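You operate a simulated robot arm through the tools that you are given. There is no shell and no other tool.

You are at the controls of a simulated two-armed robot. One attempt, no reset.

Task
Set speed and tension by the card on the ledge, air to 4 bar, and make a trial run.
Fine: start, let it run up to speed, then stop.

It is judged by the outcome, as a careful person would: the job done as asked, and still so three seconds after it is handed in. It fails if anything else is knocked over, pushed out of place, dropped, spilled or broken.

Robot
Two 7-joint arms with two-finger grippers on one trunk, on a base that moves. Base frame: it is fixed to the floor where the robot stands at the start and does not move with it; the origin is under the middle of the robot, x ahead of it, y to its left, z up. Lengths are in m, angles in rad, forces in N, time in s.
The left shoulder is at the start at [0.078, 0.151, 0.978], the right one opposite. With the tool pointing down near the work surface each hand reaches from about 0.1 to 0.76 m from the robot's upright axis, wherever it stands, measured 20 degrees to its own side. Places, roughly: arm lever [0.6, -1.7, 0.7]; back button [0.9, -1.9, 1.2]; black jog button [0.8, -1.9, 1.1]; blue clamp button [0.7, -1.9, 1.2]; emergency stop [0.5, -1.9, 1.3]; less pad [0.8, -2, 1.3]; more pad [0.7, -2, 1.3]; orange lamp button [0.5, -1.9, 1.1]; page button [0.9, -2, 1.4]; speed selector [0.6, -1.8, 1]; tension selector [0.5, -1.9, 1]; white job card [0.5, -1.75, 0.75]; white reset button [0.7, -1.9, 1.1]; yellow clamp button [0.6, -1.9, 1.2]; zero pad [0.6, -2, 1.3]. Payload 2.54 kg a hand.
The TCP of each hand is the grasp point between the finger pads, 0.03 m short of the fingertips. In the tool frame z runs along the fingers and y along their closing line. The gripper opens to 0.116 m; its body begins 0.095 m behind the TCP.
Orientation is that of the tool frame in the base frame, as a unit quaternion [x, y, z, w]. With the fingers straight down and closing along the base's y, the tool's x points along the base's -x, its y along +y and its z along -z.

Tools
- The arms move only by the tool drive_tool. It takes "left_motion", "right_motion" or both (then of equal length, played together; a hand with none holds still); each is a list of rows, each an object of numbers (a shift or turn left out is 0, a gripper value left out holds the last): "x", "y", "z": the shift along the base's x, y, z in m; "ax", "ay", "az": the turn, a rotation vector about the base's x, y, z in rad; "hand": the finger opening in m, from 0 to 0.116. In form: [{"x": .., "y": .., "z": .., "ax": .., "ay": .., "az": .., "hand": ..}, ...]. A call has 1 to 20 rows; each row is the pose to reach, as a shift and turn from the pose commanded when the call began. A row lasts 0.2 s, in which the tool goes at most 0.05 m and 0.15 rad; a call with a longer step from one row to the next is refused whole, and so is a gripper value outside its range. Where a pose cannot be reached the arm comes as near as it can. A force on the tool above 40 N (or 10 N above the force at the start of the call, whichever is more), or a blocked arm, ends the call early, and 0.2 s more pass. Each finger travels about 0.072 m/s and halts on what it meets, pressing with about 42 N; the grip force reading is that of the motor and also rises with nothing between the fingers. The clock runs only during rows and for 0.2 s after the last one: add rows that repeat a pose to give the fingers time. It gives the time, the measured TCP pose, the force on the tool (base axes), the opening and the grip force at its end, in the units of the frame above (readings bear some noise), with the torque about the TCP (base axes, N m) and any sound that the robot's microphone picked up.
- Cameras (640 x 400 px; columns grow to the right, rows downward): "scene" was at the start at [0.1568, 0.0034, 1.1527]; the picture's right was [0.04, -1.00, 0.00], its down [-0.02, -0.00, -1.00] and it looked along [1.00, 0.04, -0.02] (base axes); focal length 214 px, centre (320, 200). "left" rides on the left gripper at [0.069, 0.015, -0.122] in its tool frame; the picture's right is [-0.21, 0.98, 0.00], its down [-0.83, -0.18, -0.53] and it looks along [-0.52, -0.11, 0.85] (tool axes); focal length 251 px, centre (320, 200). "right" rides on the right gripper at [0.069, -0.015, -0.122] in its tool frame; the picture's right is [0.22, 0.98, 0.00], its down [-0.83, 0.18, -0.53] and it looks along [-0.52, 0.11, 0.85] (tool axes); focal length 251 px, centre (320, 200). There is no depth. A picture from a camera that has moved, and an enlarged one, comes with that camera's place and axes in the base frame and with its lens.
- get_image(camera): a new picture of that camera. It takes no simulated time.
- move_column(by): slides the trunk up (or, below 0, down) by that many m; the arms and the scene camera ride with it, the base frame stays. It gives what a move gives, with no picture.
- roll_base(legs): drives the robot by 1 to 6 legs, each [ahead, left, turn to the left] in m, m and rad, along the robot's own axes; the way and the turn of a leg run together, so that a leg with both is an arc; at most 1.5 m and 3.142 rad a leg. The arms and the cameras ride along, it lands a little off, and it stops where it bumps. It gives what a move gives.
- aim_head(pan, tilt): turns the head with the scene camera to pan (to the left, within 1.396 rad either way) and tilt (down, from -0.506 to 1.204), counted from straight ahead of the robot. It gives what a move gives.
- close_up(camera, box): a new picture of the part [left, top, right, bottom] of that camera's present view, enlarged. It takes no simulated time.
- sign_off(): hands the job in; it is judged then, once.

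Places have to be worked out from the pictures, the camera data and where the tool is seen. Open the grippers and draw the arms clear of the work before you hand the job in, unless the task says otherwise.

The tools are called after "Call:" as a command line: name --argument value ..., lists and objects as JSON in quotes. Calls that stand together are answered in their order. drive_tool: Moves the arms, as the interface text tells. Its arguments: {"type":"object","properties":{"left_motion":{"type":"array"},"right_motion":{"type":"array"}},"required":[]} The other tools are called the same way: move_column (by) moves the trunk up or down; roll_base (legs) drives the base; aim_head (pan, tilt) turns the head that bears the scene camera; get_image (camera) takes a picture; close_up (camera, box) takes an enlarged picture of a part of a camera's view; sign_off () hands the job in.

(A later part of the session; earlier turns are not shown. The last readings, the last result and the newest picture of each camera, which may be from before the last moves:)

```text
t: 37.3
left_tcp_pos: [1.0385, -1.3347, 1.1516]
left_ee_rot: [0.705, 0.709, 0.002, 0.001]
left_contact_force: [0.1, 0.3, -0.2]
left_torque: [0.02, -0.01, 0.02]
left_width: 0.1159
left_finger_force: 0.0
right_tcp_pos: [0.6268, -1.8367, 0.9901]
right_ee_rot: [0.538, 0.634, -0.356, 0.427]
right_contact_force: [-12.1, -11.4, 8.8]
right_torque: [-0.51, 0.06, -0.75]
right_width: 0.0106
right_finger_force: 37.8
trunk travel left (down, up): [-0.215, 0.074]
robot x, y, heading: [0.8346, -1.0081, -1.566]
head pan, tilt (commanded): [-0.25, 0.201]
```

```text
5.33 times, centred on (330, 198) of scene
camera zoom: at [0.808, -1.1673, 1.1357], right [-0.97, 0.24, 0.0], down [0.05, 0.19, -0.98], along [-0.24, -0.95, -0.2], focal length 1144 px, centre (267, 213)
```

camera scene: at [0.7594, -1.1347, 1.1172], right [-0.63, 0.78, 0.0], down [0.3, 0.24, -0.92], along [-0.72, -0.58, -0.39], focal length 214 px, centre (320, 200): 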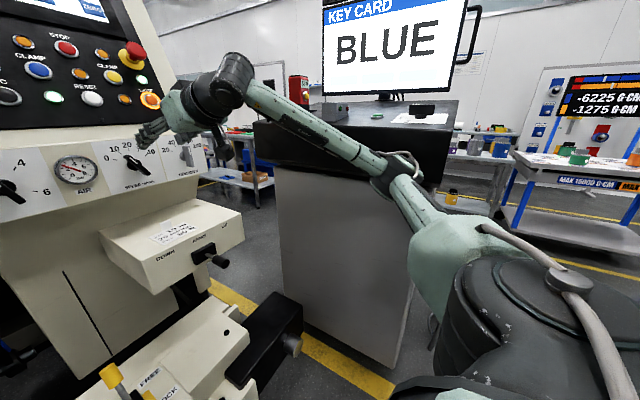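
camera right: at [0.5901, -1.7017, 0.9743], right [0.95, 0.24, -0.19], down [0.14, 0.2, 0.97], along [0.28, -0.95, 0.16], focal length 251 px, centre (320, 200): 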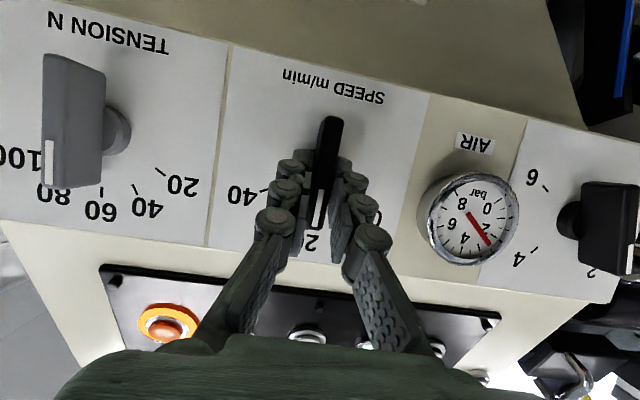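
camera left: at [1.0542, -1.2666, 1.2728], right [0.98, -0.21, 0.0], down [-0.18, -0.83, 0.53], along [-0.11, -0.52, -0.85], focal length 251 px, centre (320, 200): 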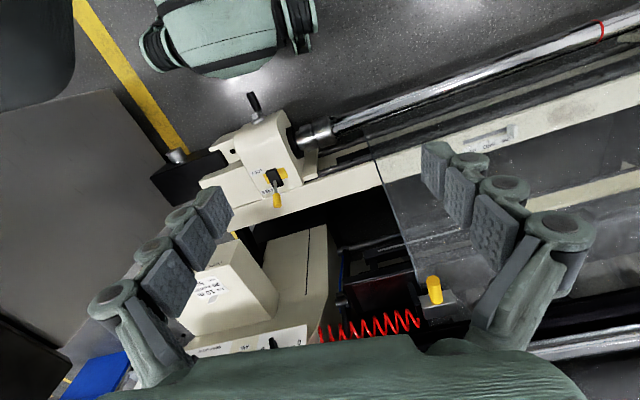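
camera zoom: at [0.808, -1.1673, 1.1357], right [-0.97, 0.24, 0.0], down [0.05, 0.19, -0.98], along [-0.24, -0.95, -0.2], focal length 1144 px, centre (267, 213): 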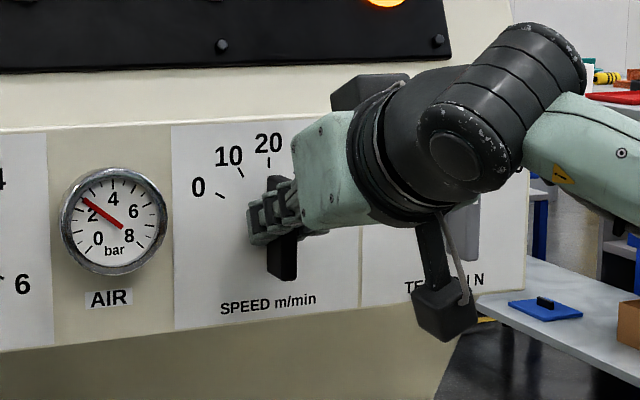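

The lever now points about straight up. I open the fingers and back off to check the pointer against the 20 mark.

Call:
drive_tool --right_motion '[{"hand": 0.035}, {"hand": 0.055}, {"hand": 0.055}, {"x": -0.0032, "y": 0.0182, "z": 0.0077, "hand": 0.055}, {"x": -0.0063, "y": 0.0364, "z": 0.0154}, {"x": -0.0095, "y": 0.0546, "z": 0.0232}, {"x": -0.0126, "y": 0.0728, "z": 0.0309}, {"x": -0.0158, "y": 0.091, "z": 0.0386}, {"x": -0.0158, "y": 0.091, "z": 0.0386}]'

Call:
get_image --camera "right"

Call:
close_up --camera "scene" --box '[270, 160, 390, 235]'

```text
t: 39.3
left_tcp_pos: [1.0401, -1.335, 1.1516]
left_ee_rot: [0.705, 0.709, 0.0, 0.0]
left_contact_force: [0.3, 0.5, -0.7]
left_torque: [-0.01, 0.01, 0.03]
left_width: 0.1162
left_finger_force: 0.0
right_tcp_pos: [0.6143, -1.7443, 1.0298]
right_ee_rot: [0.537, 0.635, -0.356, 0.426]
right_contact_force: [-0.7, 0.0, 0.7]
right_torque: [0.0, 0.02, 0.0]
right_width: 0.055
right_finger_force: 0.0
trunk travel left (down, up): [-0.215, 0.074]
robot x, y, heading: [0.8329, -1.0083, -1.562]
head pan, tilt (commanded): [-0.25, 0.201]
```

```text
taken
camera right: at [0.5764, -1.6088, 1.0127], right [0.95, 0.25, -0.19], down [0.14, 0.2, 0.97], along [0.28, -0.95, 0.16], focal length 251 px, centre (320, 200)
```

right: 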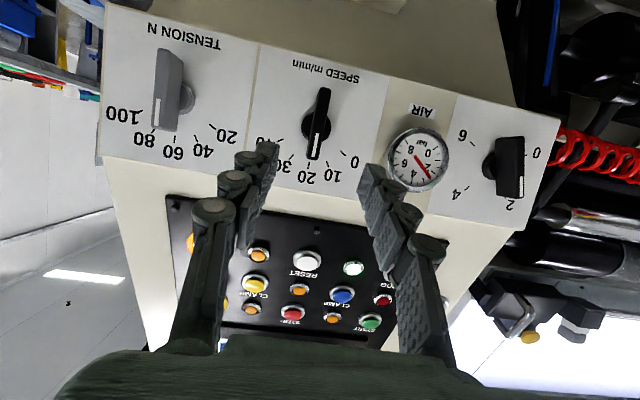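

```text
5.33 times, centred on (330, 198) of scene
camera zoom: at [0.8091, -1.1672, 1.1357], right [-0.97, 0.24, 0.0], down [0.05, 0.19, -0.98], along [-0.24, -0.95, -0.2], focal length 1144 px, centre (267, 213)
```

zoom: 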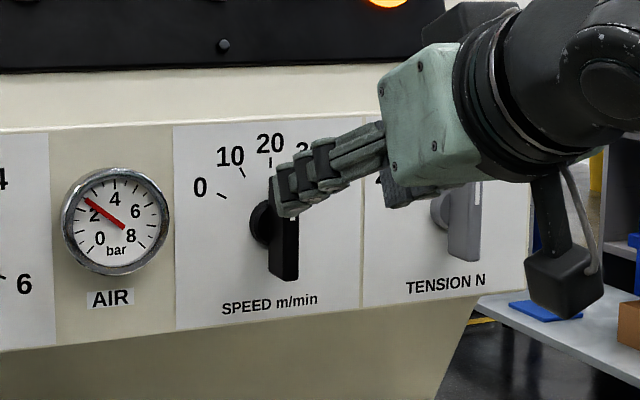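

The speed lever now stands parallel to the tension lever's 60 position, i.e. at 20. Next the tension knob: I take an enlarged hand view to refine its place.

Call:
close_up --camera "right" --box '[90, 10, 346, 170]'

Call:
close_up --camera "scene" --box '[330, 170, 410, 220]'

```text
2.50 times, centred on (218, 90) of right
camera zoom: at [0.5764, -1.6088, 1.0127], right [0.95, 0.25, -0.19], down [0.14, 0.2, 0.97], along [0.28, -0.95, 0.16], focal length 629 px, centre (575, 475)
```

zoom: 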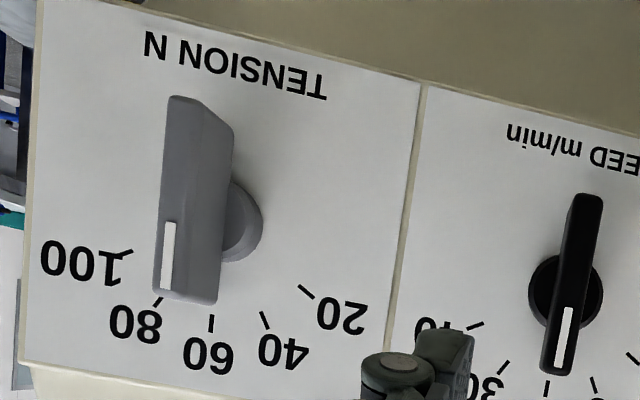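

```text
8.00 times, centred on (370, 195) of scene
camera zoom: at [0.8091, -1.1672, 1.1357], right [-0.97, 0.24, 0.0], down [0.05, 0.19, -0.98], along [-0.24, -0.95, -0.2], focal length 1716 px, centre (-80, 240)
```

zoom: 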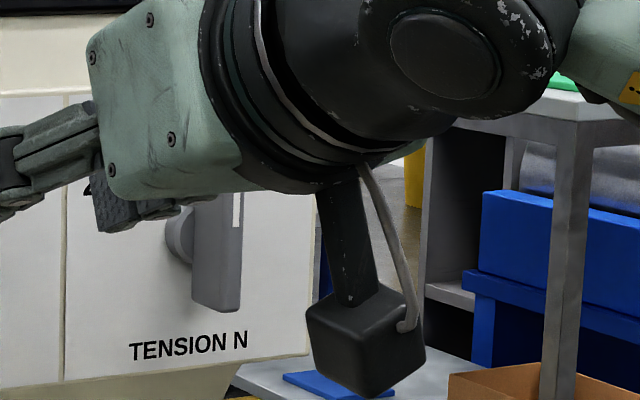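

Tension hub is at about (0.505, -1.876, 0.983), its lever front about 4 cm proud. I move across to a pregrasp 8 cm in front of the grip pose.

Call:
drive_tool --right_motion '[{"x": -0.0317, "y": -0.0075, "z": -0.0009}, {"x": -0.0633, "y": -0.0149, "z": -0.0018}, {"x": -0.095, "y": -0.0224, "z": -0.0027}, {"x": -0.1266, "y": -0.0298, "z": -0.0036}, {"x": -0.1266, "y": -0.0298, "z": -0.0036}]'

Call:
get_image --camera "right"

Call:
close_up --camera "scene" --box '[220, 140, 420, 265]'

```text
t: 40.5
left_tcp_pos: [1.04, -1.3349, 1.1518]
left_ee_rot: [0.705, 0.709, 0.0, 0.0]
left_contact_force: [0.3, -0.9, -0.3]
left_torque: [-0.01, 0.01, 0.01]
left_width: 0.1157
left_finger_force: 0.0
right_tcp_pos: [0.4873, -1.7781, 1.0256]
right_ee_rot: [0.537, 0.636, -0.355, 0.426]
right_contact_force: [0.4, 0.1, -0.2]
right_torque: [-0.05, 0.01, -0.03]
right_width: 0.0549
right_finger_force: 0.1
trunk travel left (down, up): [-0.215, 0.074]
robot x, y, heading: [0.8326, -1.0104, -1.566]
head pan, tilt (commanded): [-0.25, 0.201]
```

```text
taken
camera right: at [0.45, -1.6429, 1.0094], right [0.95, 0.25, -0.19], down [0.14, 0.2, 0.97], along [0.28, -0.95, 0.16], focal length 251 px, centre (320, 200)
```

right: 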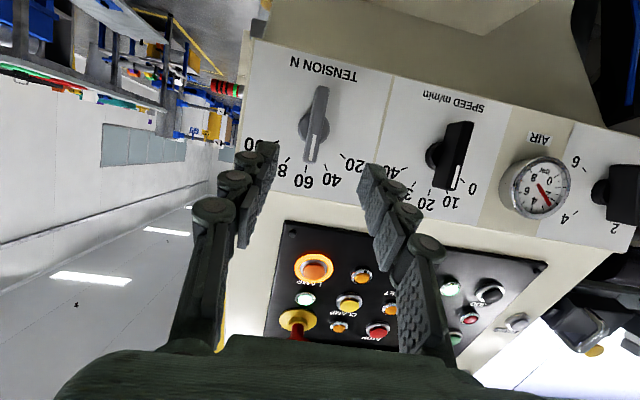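

```text
3.20 times, centred on (320, 202) of scene
camera zoom: at [0.8092, -1.1672, 1.1357], right [-0.97, 0.24, 0.0], down [0.05, 0.19, -0.98], along [-0.24, -0.95, -0.2], focal length 686 px, centre (320, 192)
```

zoom: 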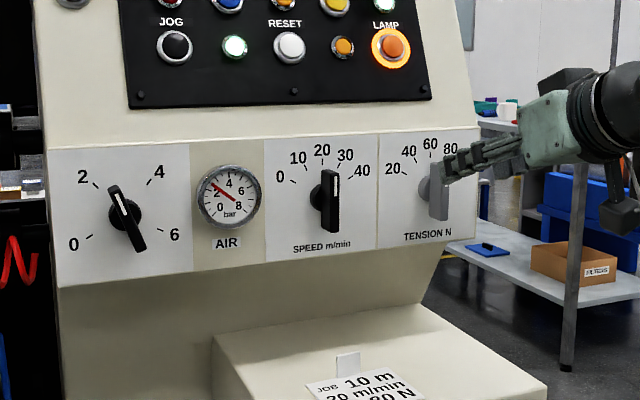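

The lever is nearly centred (about 4 mm left, slightly low). I advance about 7.7 cm with that correction and look before closing.

Call:
drive_tool --right_motion '[{"x": 0.002, "y": -0.0173, "z": -0.0084}, {"x": 0.004, "y": -0.0347, "z": -0.0167}, {"x": 0.006, "y": -0.052, "z": -0.0251}, {"x": 0.008, "y": -0.0693, "z": -0.0334}, {"x": 0.008, "y": -0.0693, "z": -0.0334}]'

Call:
get_image --camera "right"

Call:
close_up --camera "scene" --box '[300, 160, 420, 235]'

```text
t: 41.7
left_tcp_pos: [1.0392, -1.335, 1.152]
left_ee_rot: [0.705, 0.709, 0.0, 0.001]
left_contact_force: [-0.5, -0.2, 0.4]
left_torque: [0.0, -0.02, 0.02]
left_width: 0.1158
left_finger_force: 0.0
right_tcp_pos: [0.4965, -1.8461, 0.9912]
right_ee_rot: [0.537, 0.636, -0.356, 0.426]
right_contact_force: [0.1, 0.1, -0.1]
right_torque: [0.01, 0.0, 0.01]
right_width: 0.0549
right_finger_force: 0.1
trunk travel left (down, up): [-0.215, 0.074]
robot x, y, heading: [0.8315, -1.0089, -1.565]
head pan, tilt (commanded): [-0.25, 0.201]
```

```text
taken
camera right: at [0.4584, -1.7114, 0.9759], right [0.95, 0.25, -0.19], down [0.14, 0.2, 0.97], along [0.28, -0.95, 0.16], focal length 251 px, centre (320, 200)
```

right: 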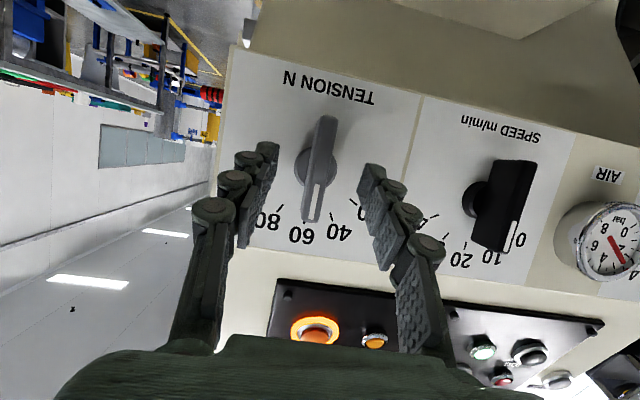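

```text
5.33 times, centred on (360, 198) of scene
camera zoom: at [0.8091, -1.1671, 1.1357], right [-0.97, 0.24, 0.0], down [0.05, 0.19, -0.98], along [-0.24, -0.95, -0.2], focal length 1144 px, centre (107, 213)
```

zoom: 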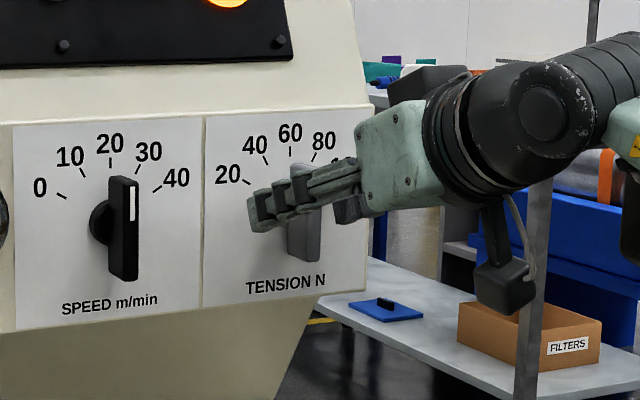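

The tips straddle the tension lever. I go 6 mm deeper and close.

Call:
drive_tool --right_motion '[{"x": 0.001, "y": -0.0055, "z": -0.0023}, {"x": 0.001, "y": -0.0055, "z": -0.0023, "hand": 0.03}, {"x": 0.001, "y": -0.0055, "z": -0.0023, "hand": 0.005}, {"x": 0.001, "y": -0.0055, "z": -0.0023, "hand": 0.005}, {"x": 0.001, "y": -0.0055, "z": -0.0023, "hand": 0.005}]'

Call:
get_image --camera "right"

```text
t: 42.9
left_tcp_pos: [1.0388, -1.3354, 1.1512]
left_ee_rot: [0.705, 0.709, 0.0, 0.0]
left_contact_force: [0.5, -0.4, -1.4]
left_torque: [-0.02, 0.03, 0.0]
left_width: 0.1163
left_finger_force: 0.1
right_tcp_pos: [0.4945, -1.8523, 0.9891]
right_ee_rot: [0.537, 0.635, -0.356, 0.426]
right_contact_force: [-3.8, -4.0, 1.4]
right_torque: [0.14, 0.05, -0.73]
right_width: 0.0107
right_finger_force: 38.2
trunk travel left (down, up): [-0.215, 0.074]
robot x, y, heading: [0.8344, -1.0114, -1.566]
head pan, tilt (commanded): [-0.25, 0.201]
```

```text
taken
camera right: at [0.4577, -1.7169, 0.9729], right [0.95, 0.25, -0.19], down [0.14, 0.2, 0.97], along [0.28, -0.95, 0.16], focal length 251 px, centre (320, 200)
```

right: 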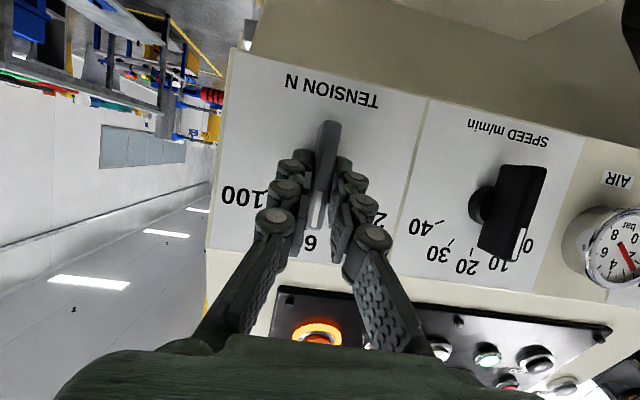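

Gripped. Now I turn it clockwise 30° from 60 to 80.

Call:
drive_tool --right_motion '[{"ax": 0.0167, "ay": -0.0953, "az": -0.0404}, {"ax": 0.0333, "ay": -0.1906, "az": -0.0808}, {"ax": 0.05, "ay": -0.2859, "az": -0.1213}, {"ax": 0.0666, "ay": -0.3812, "az": -0.1617}, {"ax": 0.0833, "ay": -0.4765, "az": -0.2021}, {"ax": 0.0833, "ay": -0.4765, "az": -0.2021}]'

Call:
get_image --camera "right"

Call:
close_up --camera "scene" --box '[300, 160, 420, 235]'

```text
t: 44.3
left_tcp_pos: [1.0388, -1.3354, 1.1516]
left_ee_rot: [0.705, 0.709, 0.0, -0.001]
left_contact_force: [-0.8, -0.3, 0.1]
left_torque: [0.02, 0.0, -0.01]
left_width: 0.116
left_finger_force: 0.0
right_tcp_pos: [0.4948, -1.8509, 0.9883]
right_ee_rot: [0.683, 0.474, -0.233, 0.504]
right_contact_force: [-11.6, -8.1, 5.2]
right_torque: [-0.28, 0.06, 0.82]
right_width: 0.0141
right_finger_force: 40.4
trunk travel left (down, up): [-0.215, 0.074]
robot x, y, heading: [0.8342, -1.0072, -1.565]
head pan, tilt (commanded): [-0.25, 0.201]
```

```text
taken
camera right: at [0.4941, -1.7103, 0.974], right [0.96, 0.05, 0.29], down [-0.29, 0.14, 0.95], along [0.0, -0.99, 0.14], focal length 251 px, centre (320, 200)
```

right: 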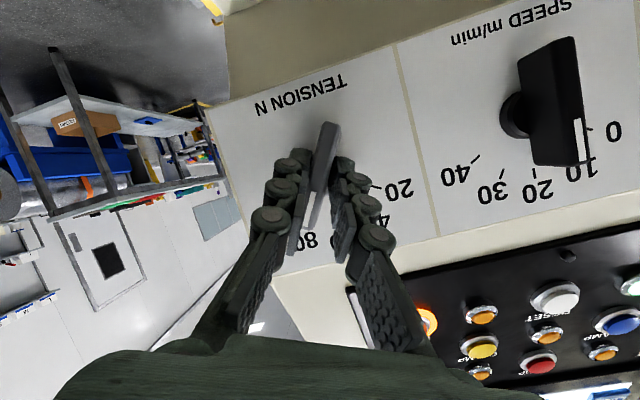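

```text
5.33 times, centred on (360, 198) of scene
camera zoom: at [0.8082, -1.1673, 1.1357], right [-0.97, 0.24, 0.0], down [0.05, 0.19, -0.98], along [-0.24, -0.95, -0.2], focal length 1144 px, centre (107, 213)
```

zoom: 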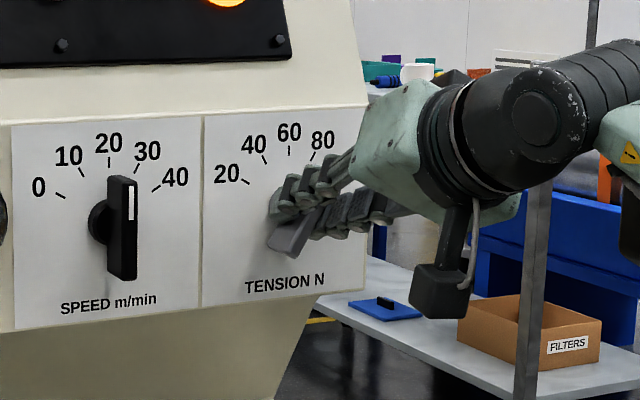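

The lever turned toward 80. I release and back off to check.

Call:
drive_tool --right_motion '[{"hand": 0.035}, {"hand": 0.055}, {"hand": 0.055}, {"x": -0.0032, "y": 0.0182, "z": 0.0077, "hand": 0.055}, {"x": -0.0063, "y": 0.0364, "z": 0.0154}, {"x": -0.0095, "y": 0.0546, "z": 0.0232}, {"x": -0.0126, "y": 0.0728, "z": 0.0309}, {"x": -0.0158, "y": 0.091, "z": 0.0386}, {"x": -0.0158, "y": 0.091, "z": 0.0386}]'

Call:
get_image --camera "right"

Call:
close_up --camera "scene" --box '[280, 150, 420, 237]'

```text
t: 46.3
left_tcp_pos: [1.0407, -1.3356, 1.1511]
left_ee_rot: [0.705, 0.709, 0.0, 0.0]
left_contact_force: [-0.5, -0.6, 0.0]
left_torque: [0.04, 0.03, 0.04]
left_width: 0.1161
left_finger_force: 0.1
right_tcp_pos: [0.4796, -1.7602, 1.0278]
right_ee_rot: [0.684, 0.474, -0.234, 0.503]
right_contact_force: [0.9, -0.2, 1.2]
right_torque: [0.0, 0.02, 0.0]
right_width: 0.0551
right_finger_force: 0.2
trunk travel left (down, up): [-0.215, 0.074]
robot x, y, heading: [0.8302, -1.0077, -1.564]
head pan, tilt (commanded): [-0.25, 0.201]
```

```text
taken
camera right: at [0.4792, -1.6192, 1.0132], right [0.96, 0.05, 0.28], down [-0.29, 0.14, 0.95], along [0.01, -0.99, 0.14], focal length 251 px, centre (320, 200)
```

right: 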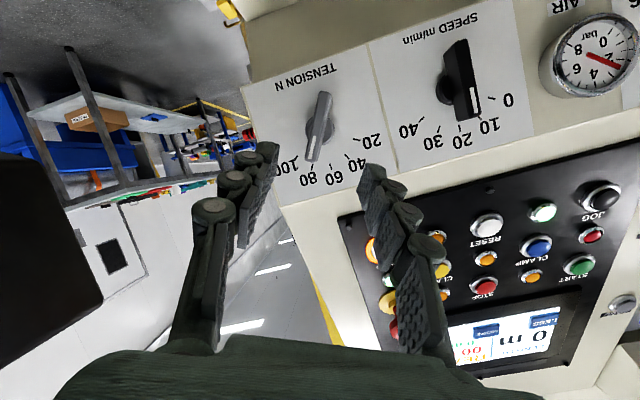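

```text
4.57 times, centred on (350, 194) of scene
camera zoom: at [0.8091, -1.1672, 1.1357], right [-0.97, 0.24, 0.0], down [0.05, 0.19, -0.98], along [-0.24, -0.95, -0.2], focal length 980 px, centre (183, 230)
```

zoom: 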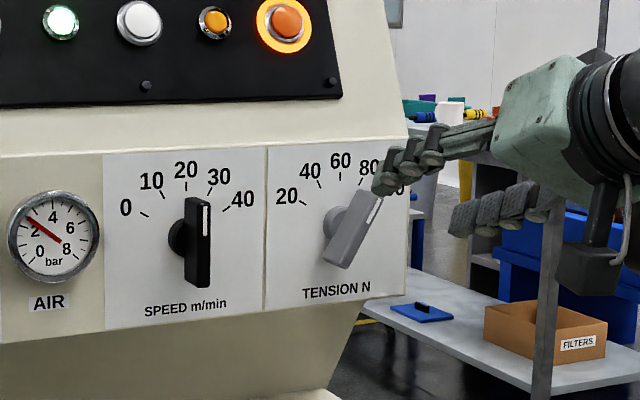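

Tension reads 80 and speed 20. Next the air knob: I move across (staying about 10 cm off the panel) to its pregrasp, rolled to match its pointer at about -25°.

Call:
drive_tool --right_motion '[{"x": 0.042, "y": 0.0034, "z": -0.0005, "ax": -0.0191, "ay": 0.1092, "az": 0.0463}, {"x": 0.084, "y": 0.0067, "z": -0.0011, "ax": -0.0382, "ay": 0.2184, "az": 0.0927}, {"x": 0.126, "y": 0.0101, "z": -0.0016, "ax": -0.0572, "ay": 0.3276, "az": 0.139}, {"x": 0.1681, "y": 0.0134, "z": -0.0022, "ax": -0.0763, "ay": 0.4368, "az": 0.1853}, {"x": 0.2101, "y": 0.0168, "z": -0.0027, "ax": -0.0954, "ay": 0.546, "az": 0.2316}, {"x": 0.2521, "y": 0.0201, "z": -0.0032, "ax": -0.1145, "ay": 0.6552, "az": 0.278}, {"x": 0.2941, "y": 0.0235, "z": -0.0038, "ax": -0.1335, "ay": 0.7644, "az": 0.3243}, {"x": 0.3361, "y": 0.0268, "z": -0.0043, "ax": -0.1526, "ay": 0.8736, "az": 0.3706}, {"x": 0.3361, "y": 0.0268, "z": -0.0043, "ax": -0.1526, "ay": 0.8736, "az": 0.3706}]'

Call:
get_image --camera "right"

Call:
close_up --camera "scene" --box '[220, 140, 420, 265]'

```text
t: 48.3
left_tcp_pos: [1.0397, -1.3355, 1.1509]
left_ee_rot: [0.705, 0.709, -0.001, 0.0]
left_contact_force: [-0.1, -0.3, -0.1]
left_torque: [-0.01, 0.0, 0.01]
left_width: 0.1158
left_finger_force: 0.1
right_tcp_pos: [0.8188, -1.7315, 1.0234]
right_ee_rot: [0.386, 0.738, -0.44, 0.337]
right_contact_force: [0.3, 0.6, 0.1]
right_torque: [0.01, -0.01, 0.0]
right_width: 0.0551
right_finger_force: 0.1
trunk travel left (down, up): [-0.215, 0.074]
robot x, y, heading: [0.8342, -1.0081, -1.566]
head pan, tilt (commanded): [-0.25, 0.201]
```

```text
taken
camera right: at [0.7538, -1.6067, 1.0182], right [0.74, 0.37, -0.56], down [0.46, 0.32, 0.83], along [0.48, -0.87, 0.07], focal length 251 px, centre (320, 200)
```

right: 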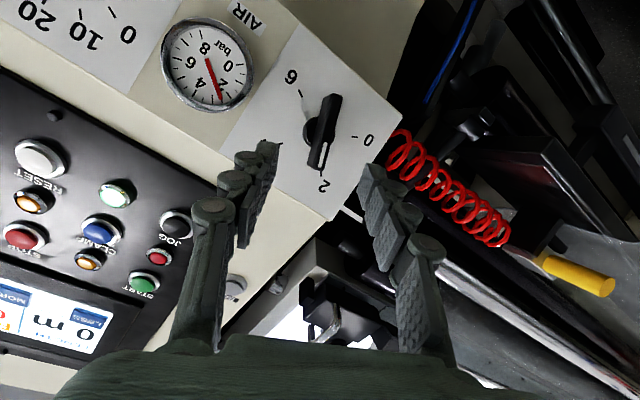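

```text
3.20 times, centred on (320, 202) of scene
camera zoom: at [0.8089, -1.1672, 1.1357], right [-0.97, 0.24, 0.0], down [0.05, 0.19, -0.98], along [-0.24, -0.95, -0.2], focal length 686 px, centre (320, 192)
```

zoom: 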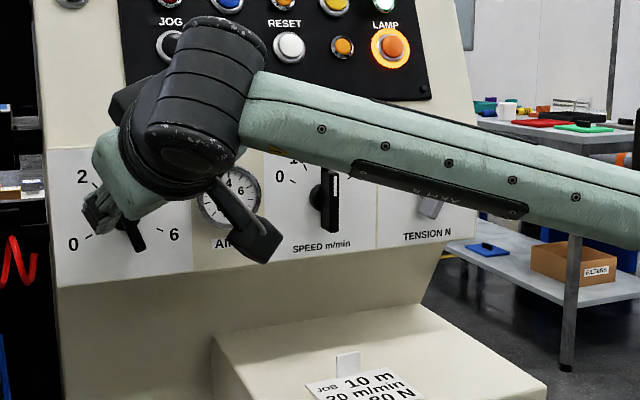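

The air lever is centred within ~4 mm and aligned within ~4°. I advance 8.5 cm with the correction.

Call:
drive_tool --right_motion '[{"x": 0.0034, "y": -0.0152, "z": -0.0069}, {"x": 0.0068, "y": -0.0304, "z": -0.0138}, {"x": 0.0101, "y": -0.0456, "z": -0.0207}, {"x": 0.0135, "y": -0.0608, "z": -0.0276}, {"x": 0.0169, "y": -0.076, "z": -0.0345}, {"x": 0.0169, "y": -0.076, "z": -0.0345}]'

Call:
get_image --camera "right"

```text
t: 49.7
left_tcp_pos: [1.0388, -1.3334, 1.152]
left_ee_rot: [0.706, 0.708, -0.002, 0.001]
left_contact_force: [0.0, 0.5, -0.5]
left_torque: [-0.03, 0.03, -0.01]
left_width: 0.1163
left_finger_force: 0.0
right_tcp_pos: [0.8316, -1.8068, 0.9907]
right_ee_rot: [0.388, 0.736, -0.44, 0.339]
right_contact_force: [-9.7, 17.7, 2.6]
right_torque: [-0.3, -0.02, -0.73]
right_width: 0.0624
right_finger_force: 4.8
trunk travel left (down, up): [-0.215, 0.074]
robot x, y, heading: [0.8337, -1.0085, -1.569]
head pan, tilt (commanded): [-0.25, 0.201]
```

```text
taken
camera right: at [0.7671, -1.6814, 0.9856], right [0.75, 0.36, -0.56], down [0.46, 0.32, 0.83], along [0.48, -0.88, 0.07], focal length 251 px, centre (320, 200)
```

right: 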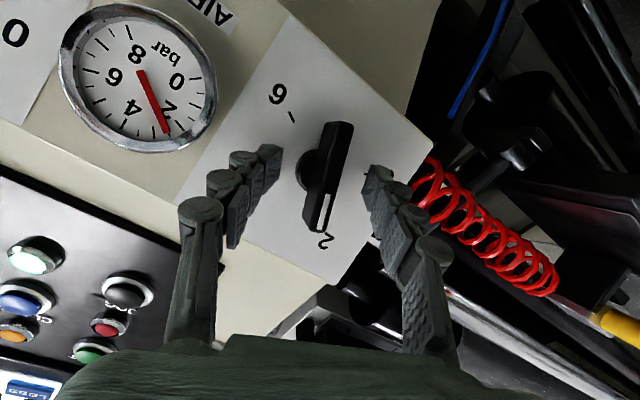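

The tips just touched the panel (about 18 N back). I back off 8 mm, then close on the lever.

Call:
drive_tool --right_motion '[{"x": -0.0013, "y": 0.0073, "z": 0.0031}, {"x": -0.0013, "y": 0.0073, "z": 0.0031}]'

Call:
get_image --camera "right"

```text
t: 50.3
left_tcp_pos: [1.04, -1.3355, 1.1504]
left_ee_rot: [0.706, 0.709, 0.0, 0.001]
left_contact_force: [0.8, 0.6, 0.2]
left_torque: [0.02, 0.0, 0.03]
left_width: 0.116
left_finger_force: 0.0
right_tcp_pos: [0.8335, -1.8009, 0.9908]
right_ee_rot: [0.386, 0.738, -0.439, 0.338]
right_contact_force: [-0.7, -0.9, 0.2]
right_torque: [0.01, 0.0, 0.03]
right_width: 0.055
right_finger_force: 0.1
trunk travel left (down, up): [-0.215, 0.074]
robot x, y, heading: [0.8322, -1.0138, -1.562]
head pan, tilt (commanded): [-0.25, 0.201]
```

```text
taken
camera right: at [0.7685, -1.676, 0.9868], right [0.74, 0.37, -0.56], down [0.46, 0.32, 0.83], along [0.48, -0.87, 0.07], focal length 251 px, centre (320, 200)
```

right: 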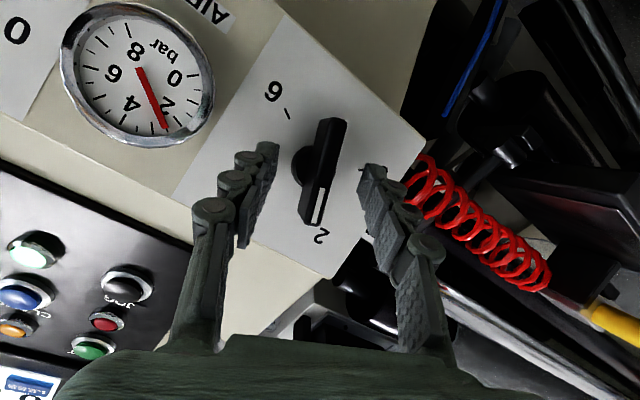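

Free of the panel and the lever is centred. I close on it.

Call:
drive_tool --right_motion '[{"hand": 0.03}, {"hand": 0.005}, {"hand": 0.005}, {"hand": 0.005}]'

Call:
get_image --camera "right"

Call:
close_up --camera "right" --box '[40, 0, 240, 125]'

```text
t: 51.3
left_tcp_pos: [1.0402, -1.3362, 1.1497]
left_ee_rot: [0.705, 0.709, 0.001, 0.0]
left_contact_force: [-0.4, 0.3, -1.3]
left_torque: [0.01, -0.02, -0.01]
left_width: 0.116
left_finger_force: 0.0
right_tcp_pos: [0.8316, -1.8011, 0.9914]
right_ee_rot: [0.386, 0.737, -0.438, 0.34]
right_contact_force: [1.9, 0.7, -1.5]
right_torque: [-0.41, -0.12, -0.92]
right_width: 0.0143
right_finger_force: 40.1
trunk travel left (down, up): [-0.215, 0.074]
robot x, y, heading: [0.8317, -1.0123, -1.566]
head pan, tilt (commanded): [-0.25, 0.201]
```

```text
taken
camera right: at [0.7681, -1.6758, 0.987], right [0.75, 0.37, -0.56], down [0.46, 0.32, 0.83], along [0.48, -0.87, 0.07], focal length 251 px, centre (320, 200)
```

right: 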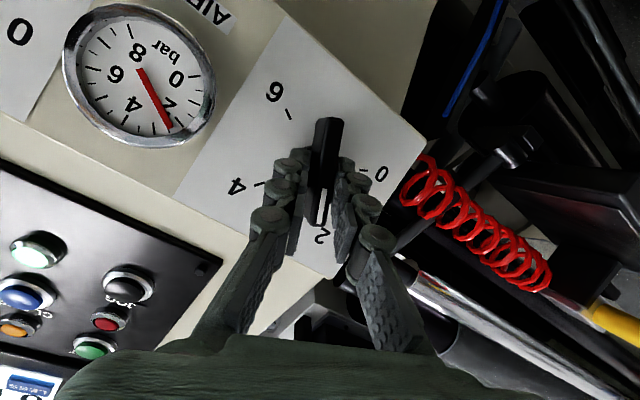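

```text
3.20 times, centred on (140, 62) of right
camera zoom: at [0.7681, -1.6758, 0.987], right [0.75, 0.37, -0.56], down [0.46, 0.32, 0.83], along [0.48, -0.87, 0.07], focal length 805 px, centre (896, 640)
```

zoom: 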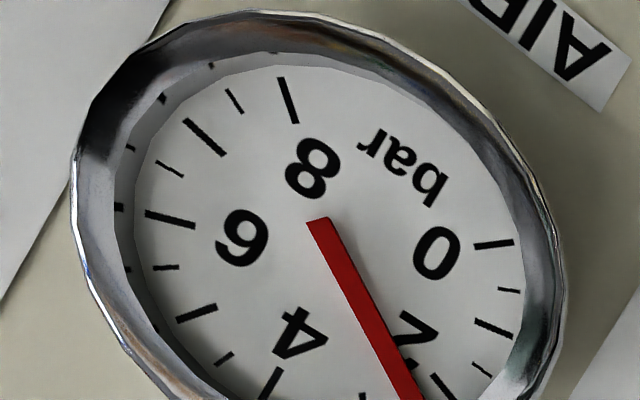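

Gripped at 14 mm; gauge reads about 2.4. I turn clockwise by 60° first and then read the gauge.

Call:
drive_tool --right_motion '[{"ax": 0.0207, "ay": -0.1194, "az": -0.0508}, {"ax": 0.0414, "ay": -0.2388, "az": -0.1017}, {"ax": 0.0621, "ay": -0.3582, "az": -0.1525}, {"ax": 0.0828, "ay": -0.4776, "az": -0.2033}, {"ax": 0.1036, "ay": -0.597, "az": -0.2541}, {"ax": 0.1243, "ay": -0.7163, "az": -0.305}, {"ax": 0.145, "ay": -0.8357, "az": -0.3558}, {"ax": 0.1657, "ay": -0.9551, "az": -0.4066}, {"ax": 0.1657, "ay": -0.9551, "az": -0.4066}]'

Call:
get_image --camera "right"

Call:
close_up --camera "scene" --box '[220, 150, 340, 225]'

```text
t: 53.3
left_tcp_pos: [1.0394, -1.3352, 1.1504]
left_ee_rot: [0.706, 0.709, 0.001, 0.001]
left_contact_force: [-0.4, 0.4, 0.3]
left_torque: [-0.02, -0.01, -0.02]
left_width: 0.116
left_finger_force: 0.0
right_tcp_pos: [0.8298, -1.8015, 0.9908]
right_ee_rot: [0.706, 0.442, -0.21, 0.512]
right_contact_force: [-14.0, 5.5, -5.0]
right_torque: [-0.11, 0.08, 0.89]
right_width: 0.0148
right_finger_force: 41.2
trunk travel left (down, up): [-0.215, 0.074]
robot x, y, heading: [0.8305, -1.0106, -1.566]
head pan, tilt (commanded): [-0.25, 0.201]
```

```text
taken
camera right: at [0.8354, -1.661, 0.9788], right [0.93, 0.0, 0.36], down [-0.36, 0.13, 0.92], along [-0.05, -0.99, 0.13], focal length 251 px, centre (320, 200)
```

right: 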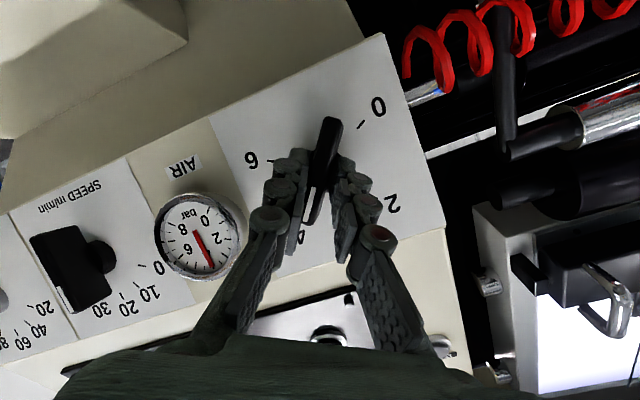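

```text
5.33 times, centred on (280, 188) of scene
camera zoom: at [0.8076, -1.1672, 1.1356], right [-0.97, 0.24, 0.0], down [0.05, 0.19, -0.98], along [-0.24, -0.95, -0.2], focal length 1144 px, centre (533, 267)
```

zoom: 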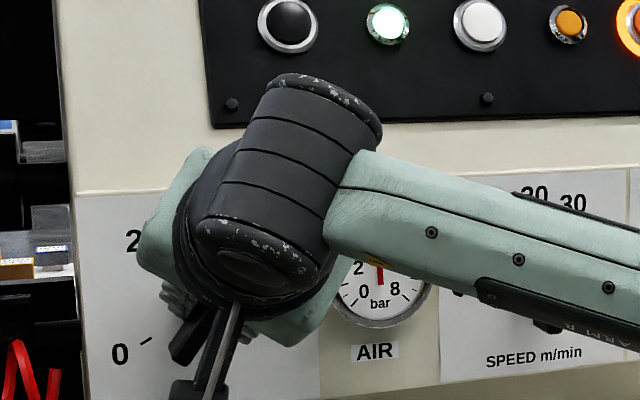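

I enlarge the hand camera's view of the gauge to read it.

Call:
close_up --camera "right" --box '[145, 185, 257, 285]'

```text
4.00 times, centred on (201, 235) of right
camera zoom: at [0.8354, -1.661, 0.9788], right [0.93, 0.0, 0.36], down [-0.36, 0.13, 0.92], along [-0.05, -0.99, 0.13], focal length 1006 px, centre (796, 60)
```

zoom: 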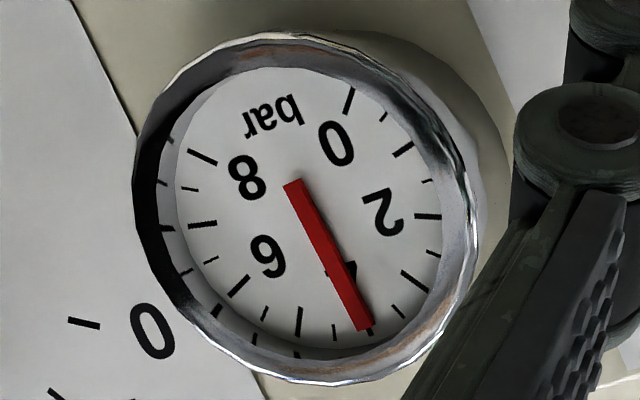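

The gauge shows about 3.9–3.95 bar. I turn 3.5° further and read again.

Call:
drive_tool --right_motion '[{"ax": 0.0096, "ay": -0.0555, "az": -0.0236}, {"ax": 0.0096, "ay": -0.0555, "az": -0.0236}, {"ax": 0.0096, "ay": -0.0555, "az": -0.0236}]'

Call:
close_up --camera "right" --box '[140, 180, 268, 290]'

```text
t: 54.1
left_tcp_pos: [1.0384, -1.3355, 1.151]
left_ee_rot: [0.706, 0.709, 0.001, 0.001]
left_contact_force: [-0.4, 0.4, -0.6]
left_torque: [0.03, 0.03, -0.03]
left_width: 0.1161
left_finger_force: 0.0
right_tcp_pos: [0.8299, -1.8015, 0.9913]
right_ee_rot: [0.718, 0.42, -0.196, 0.519]
right_contact_force: [-18.6, 7.3, -7.3]
right_torque: [-0.65, 0.05, 0.43]
right_width: 0.0153
right_finger_force: 41.0
trunk travel left (down, up): [-0.215, 0.074]
robot x, y, heading: [0.8305, -1.0095, -1.568]
head pan, tilt (commanded): [-0.25, 0.201]
```

```text
3.64 times, centred on (204, 235) of right
camera zoom: at [0.8392, -1.6612, 0.9802], right [0.91, -0.02, 0.41], down [-0.41, 0.13, 0.9], along [-0.07, -0.99, 0.11], focal length 914 px, centre (742, 73)
```

zoom: 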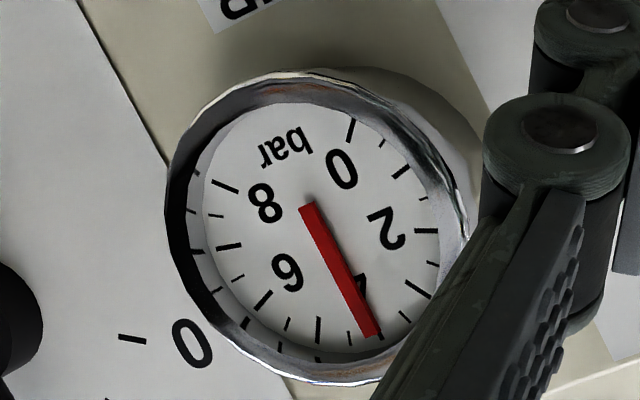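

It reads close to 4.0 (about 4.03). I release, back off and read the gauge squarely with the head camera.

Call:
drive_tool --right_motion '[{"hand": 0.035}, {"hand": 0.055}, {"hand": 0.055}, {"x": -0.0032, "y": 0.0182, "z": 0.0077, "hand": 0.055}, {"x": -0.0063, "y": 0.0364, "z": 0.0154}, {"x": -0.0095, "y": 0.0546, "z": 0.0232}, {"x": -0.0126, "y": 0.0728, "z": 0.0309}, {"x": -0.0158, "y": 0.091, "z": 0.0386}, {"x": -0.0189, "y": 0.1092, "z": 0.0463}, {"x": -0.0189, "y": 0.1092, "z": 0.0463}]'

Call:
get_image --camera "right"

Call:
close_up --camera "scene" --box '[220, 150, 340, 225]'

```text
t: 56.3
left_tcp_pos: [1.0411, -1.3368, 1.1511]
left_ee_rot: [0.705, 0.709, -0.001, 0.0]
left_contact_force: [0.4, 0.4, 0.3]
left_torque: [-0.01, 0.0, 0.0]
left_width: 0.116
left_finger_force: 0.0
right_tcp_pos: [0.8137, -1.6902, 1.0394]
right_ee_rot: [0.717, 0.421, -0.196, 0.52]
right_contact_force: [0.8, 0.6, 0.5]
right_torque: [0.0, -0.03, -0.02]
right_width: 0.0553
right_finger_force: 0.1
trunk travel left (down, up): [-0.215, 0.074]
robot x, y, heading: [0.8333, -1.0109, -1.564]
head pan, tilt (commanded): [-0.25, 0.201]
```

```text
taken
camera right: at [0.8222, -1.5499, 1.029], right [0.91, -0.02, 0.41], down [-0.41, 0.13, 0.9], along [-0.07, -0.99, 0.12], focal length 251 px, centre (320, 200)
```

right: 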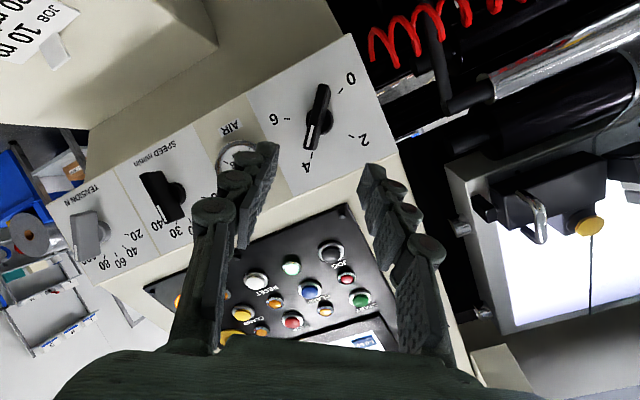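

```text
5.33 times, centred on (280, 188) of scene
camera zoom: at [0.8091, -1.1672, 1.1357], right [-0.97, 0.24, 0.0], down [0.05, 0.19, -0.98], along [-0.24, -0.95, -0.2], focal length 1144 px, centre (533, 267)
```

zoom: 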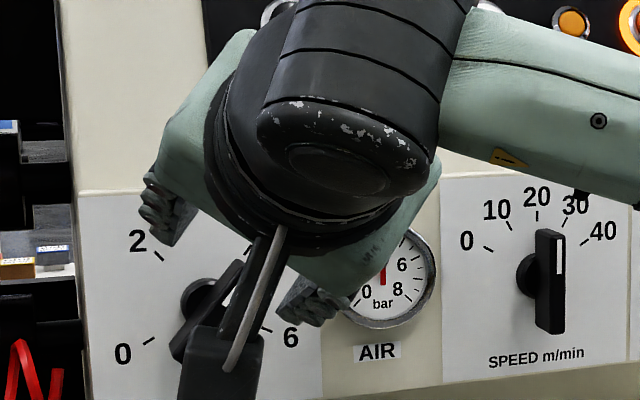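

The hand blocks the head's view of the gauge. I move it up to a pre-press pose about 12 cm off START, rolled level, with the fingers closed, and then read the gauge.

Call:
drive_tool --right_motion '[{"x": -0.0066, "y": -0.0191, "z": 0.036, "ax": -0.0151, "ay": 0.0873, "az": 0.0372, "hand": 0.03}, {"x": -0.0133, "y": -0.0382, "z": 0.0719, "ax": -0.0303, "ay": 0.1746, "az": 0.0743, "hand": 0.0}, {"x": -0.0199, "y": -0.0573, "z": 0.1079, "ax": -0.0454, "ay": 0.2619, "az": 0.1115}, {"x": -0.0266, "y": -0.0763, "z": 0.1439, "ax": -0.0606, "ay": 0.3493, "az": 0.1487}, {"x": -0.0332, "y": -0.0954, "z": 0.1799, "ax": -0.0757, "ay": 0.4366, "az": 0.1859}, {"x": -0.0399, "y": -0.1145, "z": 0.2158, "ax": -0.0909, "ay": 0.5239, "az": 0.223}, {"x": -0.0465, "y": -0.1336, "z": 0.2518, "ax": -0.106, "ay": 0.6112, "az": 0.2602}, {"x": -0.0465, "y": -0.1336, "z": 0.2518, "ax": -0.106, "ay": 0.6112, "az": 0.2602}]'

Call:
get_image --camera "scene"

Call:
get_image --camera "right"

Call:
close_up --camera "scene" --box '[220, 150, 400, 262]'

```text
t: 58.1
left_tcp_pos: [1.0398, -1.3355, 1.1507]
left_ee_rot: [0.705, 0.709, 0.0, 0.0]
left_contact_force: [0.8, 0.3, 0.2]
left_torque: [-0.01, -0.01, 0.0]
left_width: 0.116
left_finger_force: 0.1
right_tcp_pos: [0.7681, -1.8264, 1.2902]
right_ee_rot: [0.538, 0.635, -0.355, 0.426]
right_contact_force: [-0.8, -0.6, -0.6]
right_torque: [-0.01, 0.0, 0.03]
right_width: 0.0002
right_finger_force: 29.4
trunk travel left (down, up): [-0.215, 0.074]
robot x, y, heading: [0.8318, -1.0083, -1.569]
head pan, tilt (commanded): [-0.25, 0.201]
```

```text
taken
camera scene: at [0.8088, -1.1673, 1.1357], right [-0.97, 0.24, 0.0], down [0.05, 0.19, -0.98], along [-0.24, -0.95, -0.2], focal length 214 px, centre (320, 200)
```

scene: 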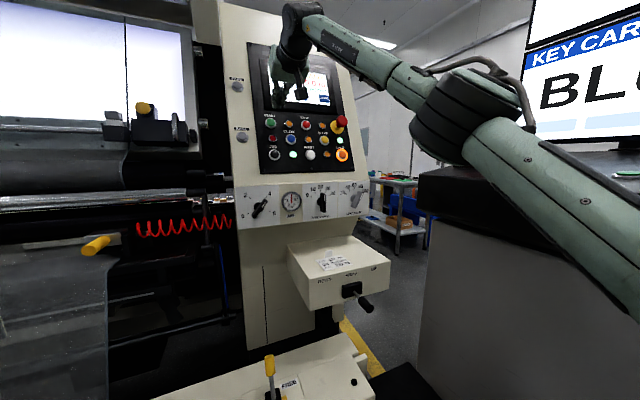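

```text
taken
camera right: at [0.73, -1.6915, 1.2743], right [0.95, 0.25, -0.19], down [0.14, 0.2, 0.97], along [0.28, -0.95, 0.16], focal length 251 px, centre (320, 200)
```

right: 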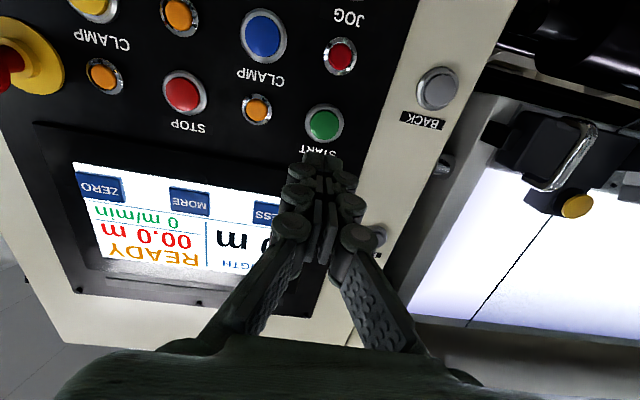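

```text
3.56 times, centred on (310, 206) of scene
camera zoom: at [0.8088, -1.1673, 1.1357], right [-0.97, 0.24, 0.0], down [0.05, 0.19, -0.98], along [-0.24, -0.95, -0.2], focal length 763 px, centre (356, 179)
```

zoom: 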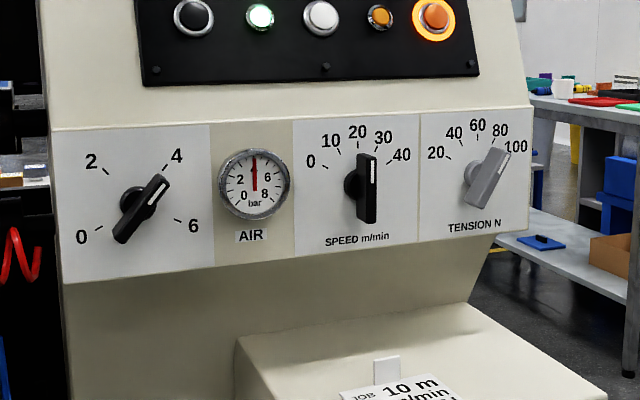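

Knobs and gauge are in clear view. I enlarge the gauge to read it exactly.

Call:
close_up --camera "scene" --box '[276, 186, 308, 216]'

Call:
close_up --camera "scene" --box '[296, 180, 376, 230]'

Call:
close_up --camera "right" --box '[260, 90, 390, 175]'

```text
13.33 times, centred on (292, 201) of scene
camera zoom: at [0.8088, -1.1673, 1.1357], right [-0.97, 0.24, 0.0], down [0.05, 0.19, -0.98], along [-0.24, -0.95, -0.2], focal length 2860 px, centre (693, 187)
```

zoom: 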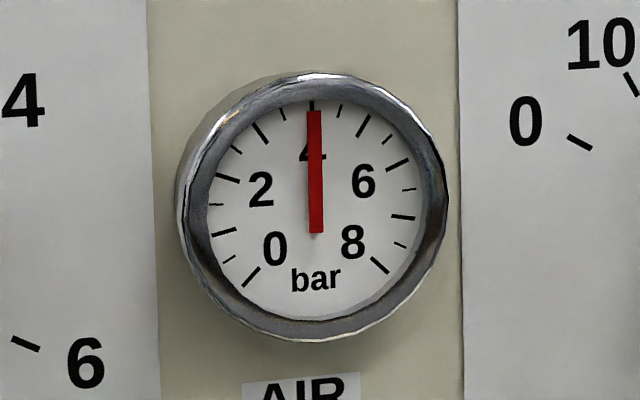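

```text
8.00 times, centred on (336, 205) of scene
camera zoom: at [0.8088, -1.1673, 1.1357], right [-0.97, 0.24, 0.0], down [0.05, 0.19, -0.98], along [-0.24, -0.95, -0.2], focal length 1716 px, centre (192, 160)
```

zoom: 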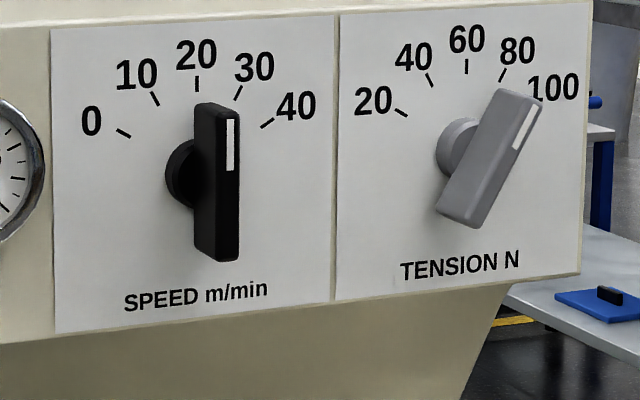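

```text
4.71 times, centred on (325, 132) of right
camera zoom: at [0.73, -1.6915, 1.2743], right [0.95, 0.25, -0.19], down [0.14, 0.2, 0.97], along [0.28, -0.95, 0.16], focal length 1183 px, centre (296, 518)
```

zoom: 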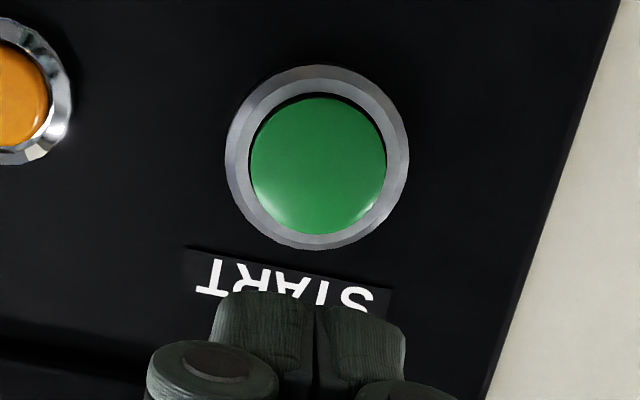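

The gauge stands exactly at 4 bar, speed at 20, tension at 80. Now START, at about (0.786, -1.921, 1.242): I approach to ~2 cm off it with a small lateral correction and look.

Call:
drive_tool --right_motion '[{"x": 0.004, "y": -0.0169, "z": -0.0105}, {"x": 0.0079, "y": -0.0338, "z": -0.021}, {"x": 0.0119, "y": -0.0507, "z": -0.0315}, {"x": 0.0119, "y": -0.0507, "z": -0.0315}]'

Call:
get_image --camera "right"

Call:
close_up --camera "scene" --box '[230, 60, 350, 135]'

```text
t: 59.1
left_tcp_pos: [1.0395, -1.3331, 1.1511]
left_ee_rot: [0.705, 0.709, 0.001, 0.001]
left_contact_force: [0.6, -0.1, 0.1]
left_torque: [-0.01, 0.01, 0.0]
left_width: 0.116
left_finger_force: 0.1
right_tcp_pos: [0.7794, -1.8713, 1.2569]
right_ee_rot: [0.538, 0.635, -0.355, 0.426]
right_contact_force: [0.8, -0.3, -0.3]
right_torque: [0.0, 0.02, 0.0]
right_width: 0.0
right_finger_force: 28.2
right hand out of reach, approached as far as the arm can: row 3, 4
trunk travel left (down, up): [-0.215, 0.074]
robot x, y, heading: [0.8306, -1.0114, -1.563]
head pan, tilt (commanded): [-0.25, 0.201]
```

```text
taken
camera right: at [0.7412, -1.7368, 1.2412], right [0.95, 0.25, -0.19], down [0.14, 0.2, 0.97], along [0.28, -0.95, 0.16], focal length 251 px, centre (320, 200)
```

right: 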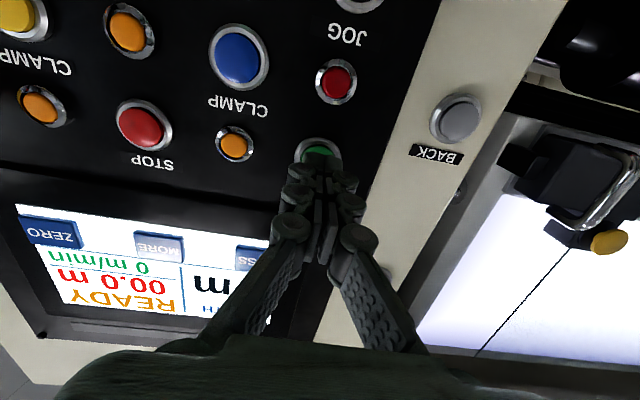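

```text
5.33 times, centred on (290, 98) of scene
camera zoom: at [0.8092, -1.1671, 1.1357], right [-0.97, 0.24, 0.0], down [0.05, 0.19, -0.98], along [-0.24, -0.95, -0.2], focal length 1144 px, centre (480, 747)
```

zoom: 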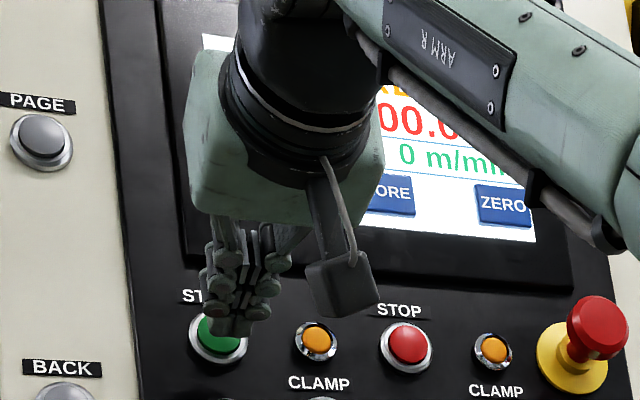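

The arm hits its reach limit here. I back off 5 cm, raise the trunk 7 cm, and will come in with the tool pitched less steeply.

Call:
drive_tool --right_motion '[{"x": -0.002, "y": 0.0, "z": -0.01}, {"x": -0.0052, "y": 0.0182, "z": -0.002}, {"x": -0.0092, "y": 0.041, "z": 0.008}, {"x": -0.0092, "y": 0.041, "z": 0.008}]'

Call:
move_column --by 0.07

```text
t: 60.1
left_tcp_pos: [1.0405, -1.3349, 1.1516]
left_ee_rot: [0.705, 0.709, 0.0, 0.0]
left_contact_force: [-0.5, -0.4, 0.3]
left_torque: [0.0, 0.01, 0.0]
left_width: 0.1158
left_finger_force: 0.0
right_tcp_pos: [0.7702, -1.8318, 1.265]
right_ee_rot: [0.538, 0.635, -0.355, 0.426]
right_contact_force: [-0.1, -0.6, -0.3]
right_torque: [0.01, 0.01, -0.01]
right_width: 0.0
right_finger_force: 29.0
trunk travel left (down, up): [-0.215, 0.074]
robot x, y, heading: [0.835, -1.0102, -1.568]
head pan, tilt (commanded): [-0.25, 0.201]
```

```text
t: 61.2
left_tcp_pos: [1.0392, -1.3352, 1.2215]
left_ee_rot: [0.706, 0.709, 0.0, 0.0]
left_contact_force: [-0.5, -1.6, -0.4]
left_torque: [0.03, -0.01, -0.04]
left_width: 0.1158
left_finger_force: 0.0
right_tcp_pos: [0.7697, -1.8313, 1.335]
right_ee_rot: [0.538, 0.635, -0.356, 0.426]
right_contact_force: [0.0, -0.9, 0.1]
right_torque: [-0.03, -0.01, -0.03]
right_width: 0.0
right_finger_force: 28.7
trunk travel left (down, up): [-0.285, 0.004]
robot x, y, heading: [0.8322, -1.0081, -1.568]
head pan, tilt (commanded): [-0.25, 0.201]
```

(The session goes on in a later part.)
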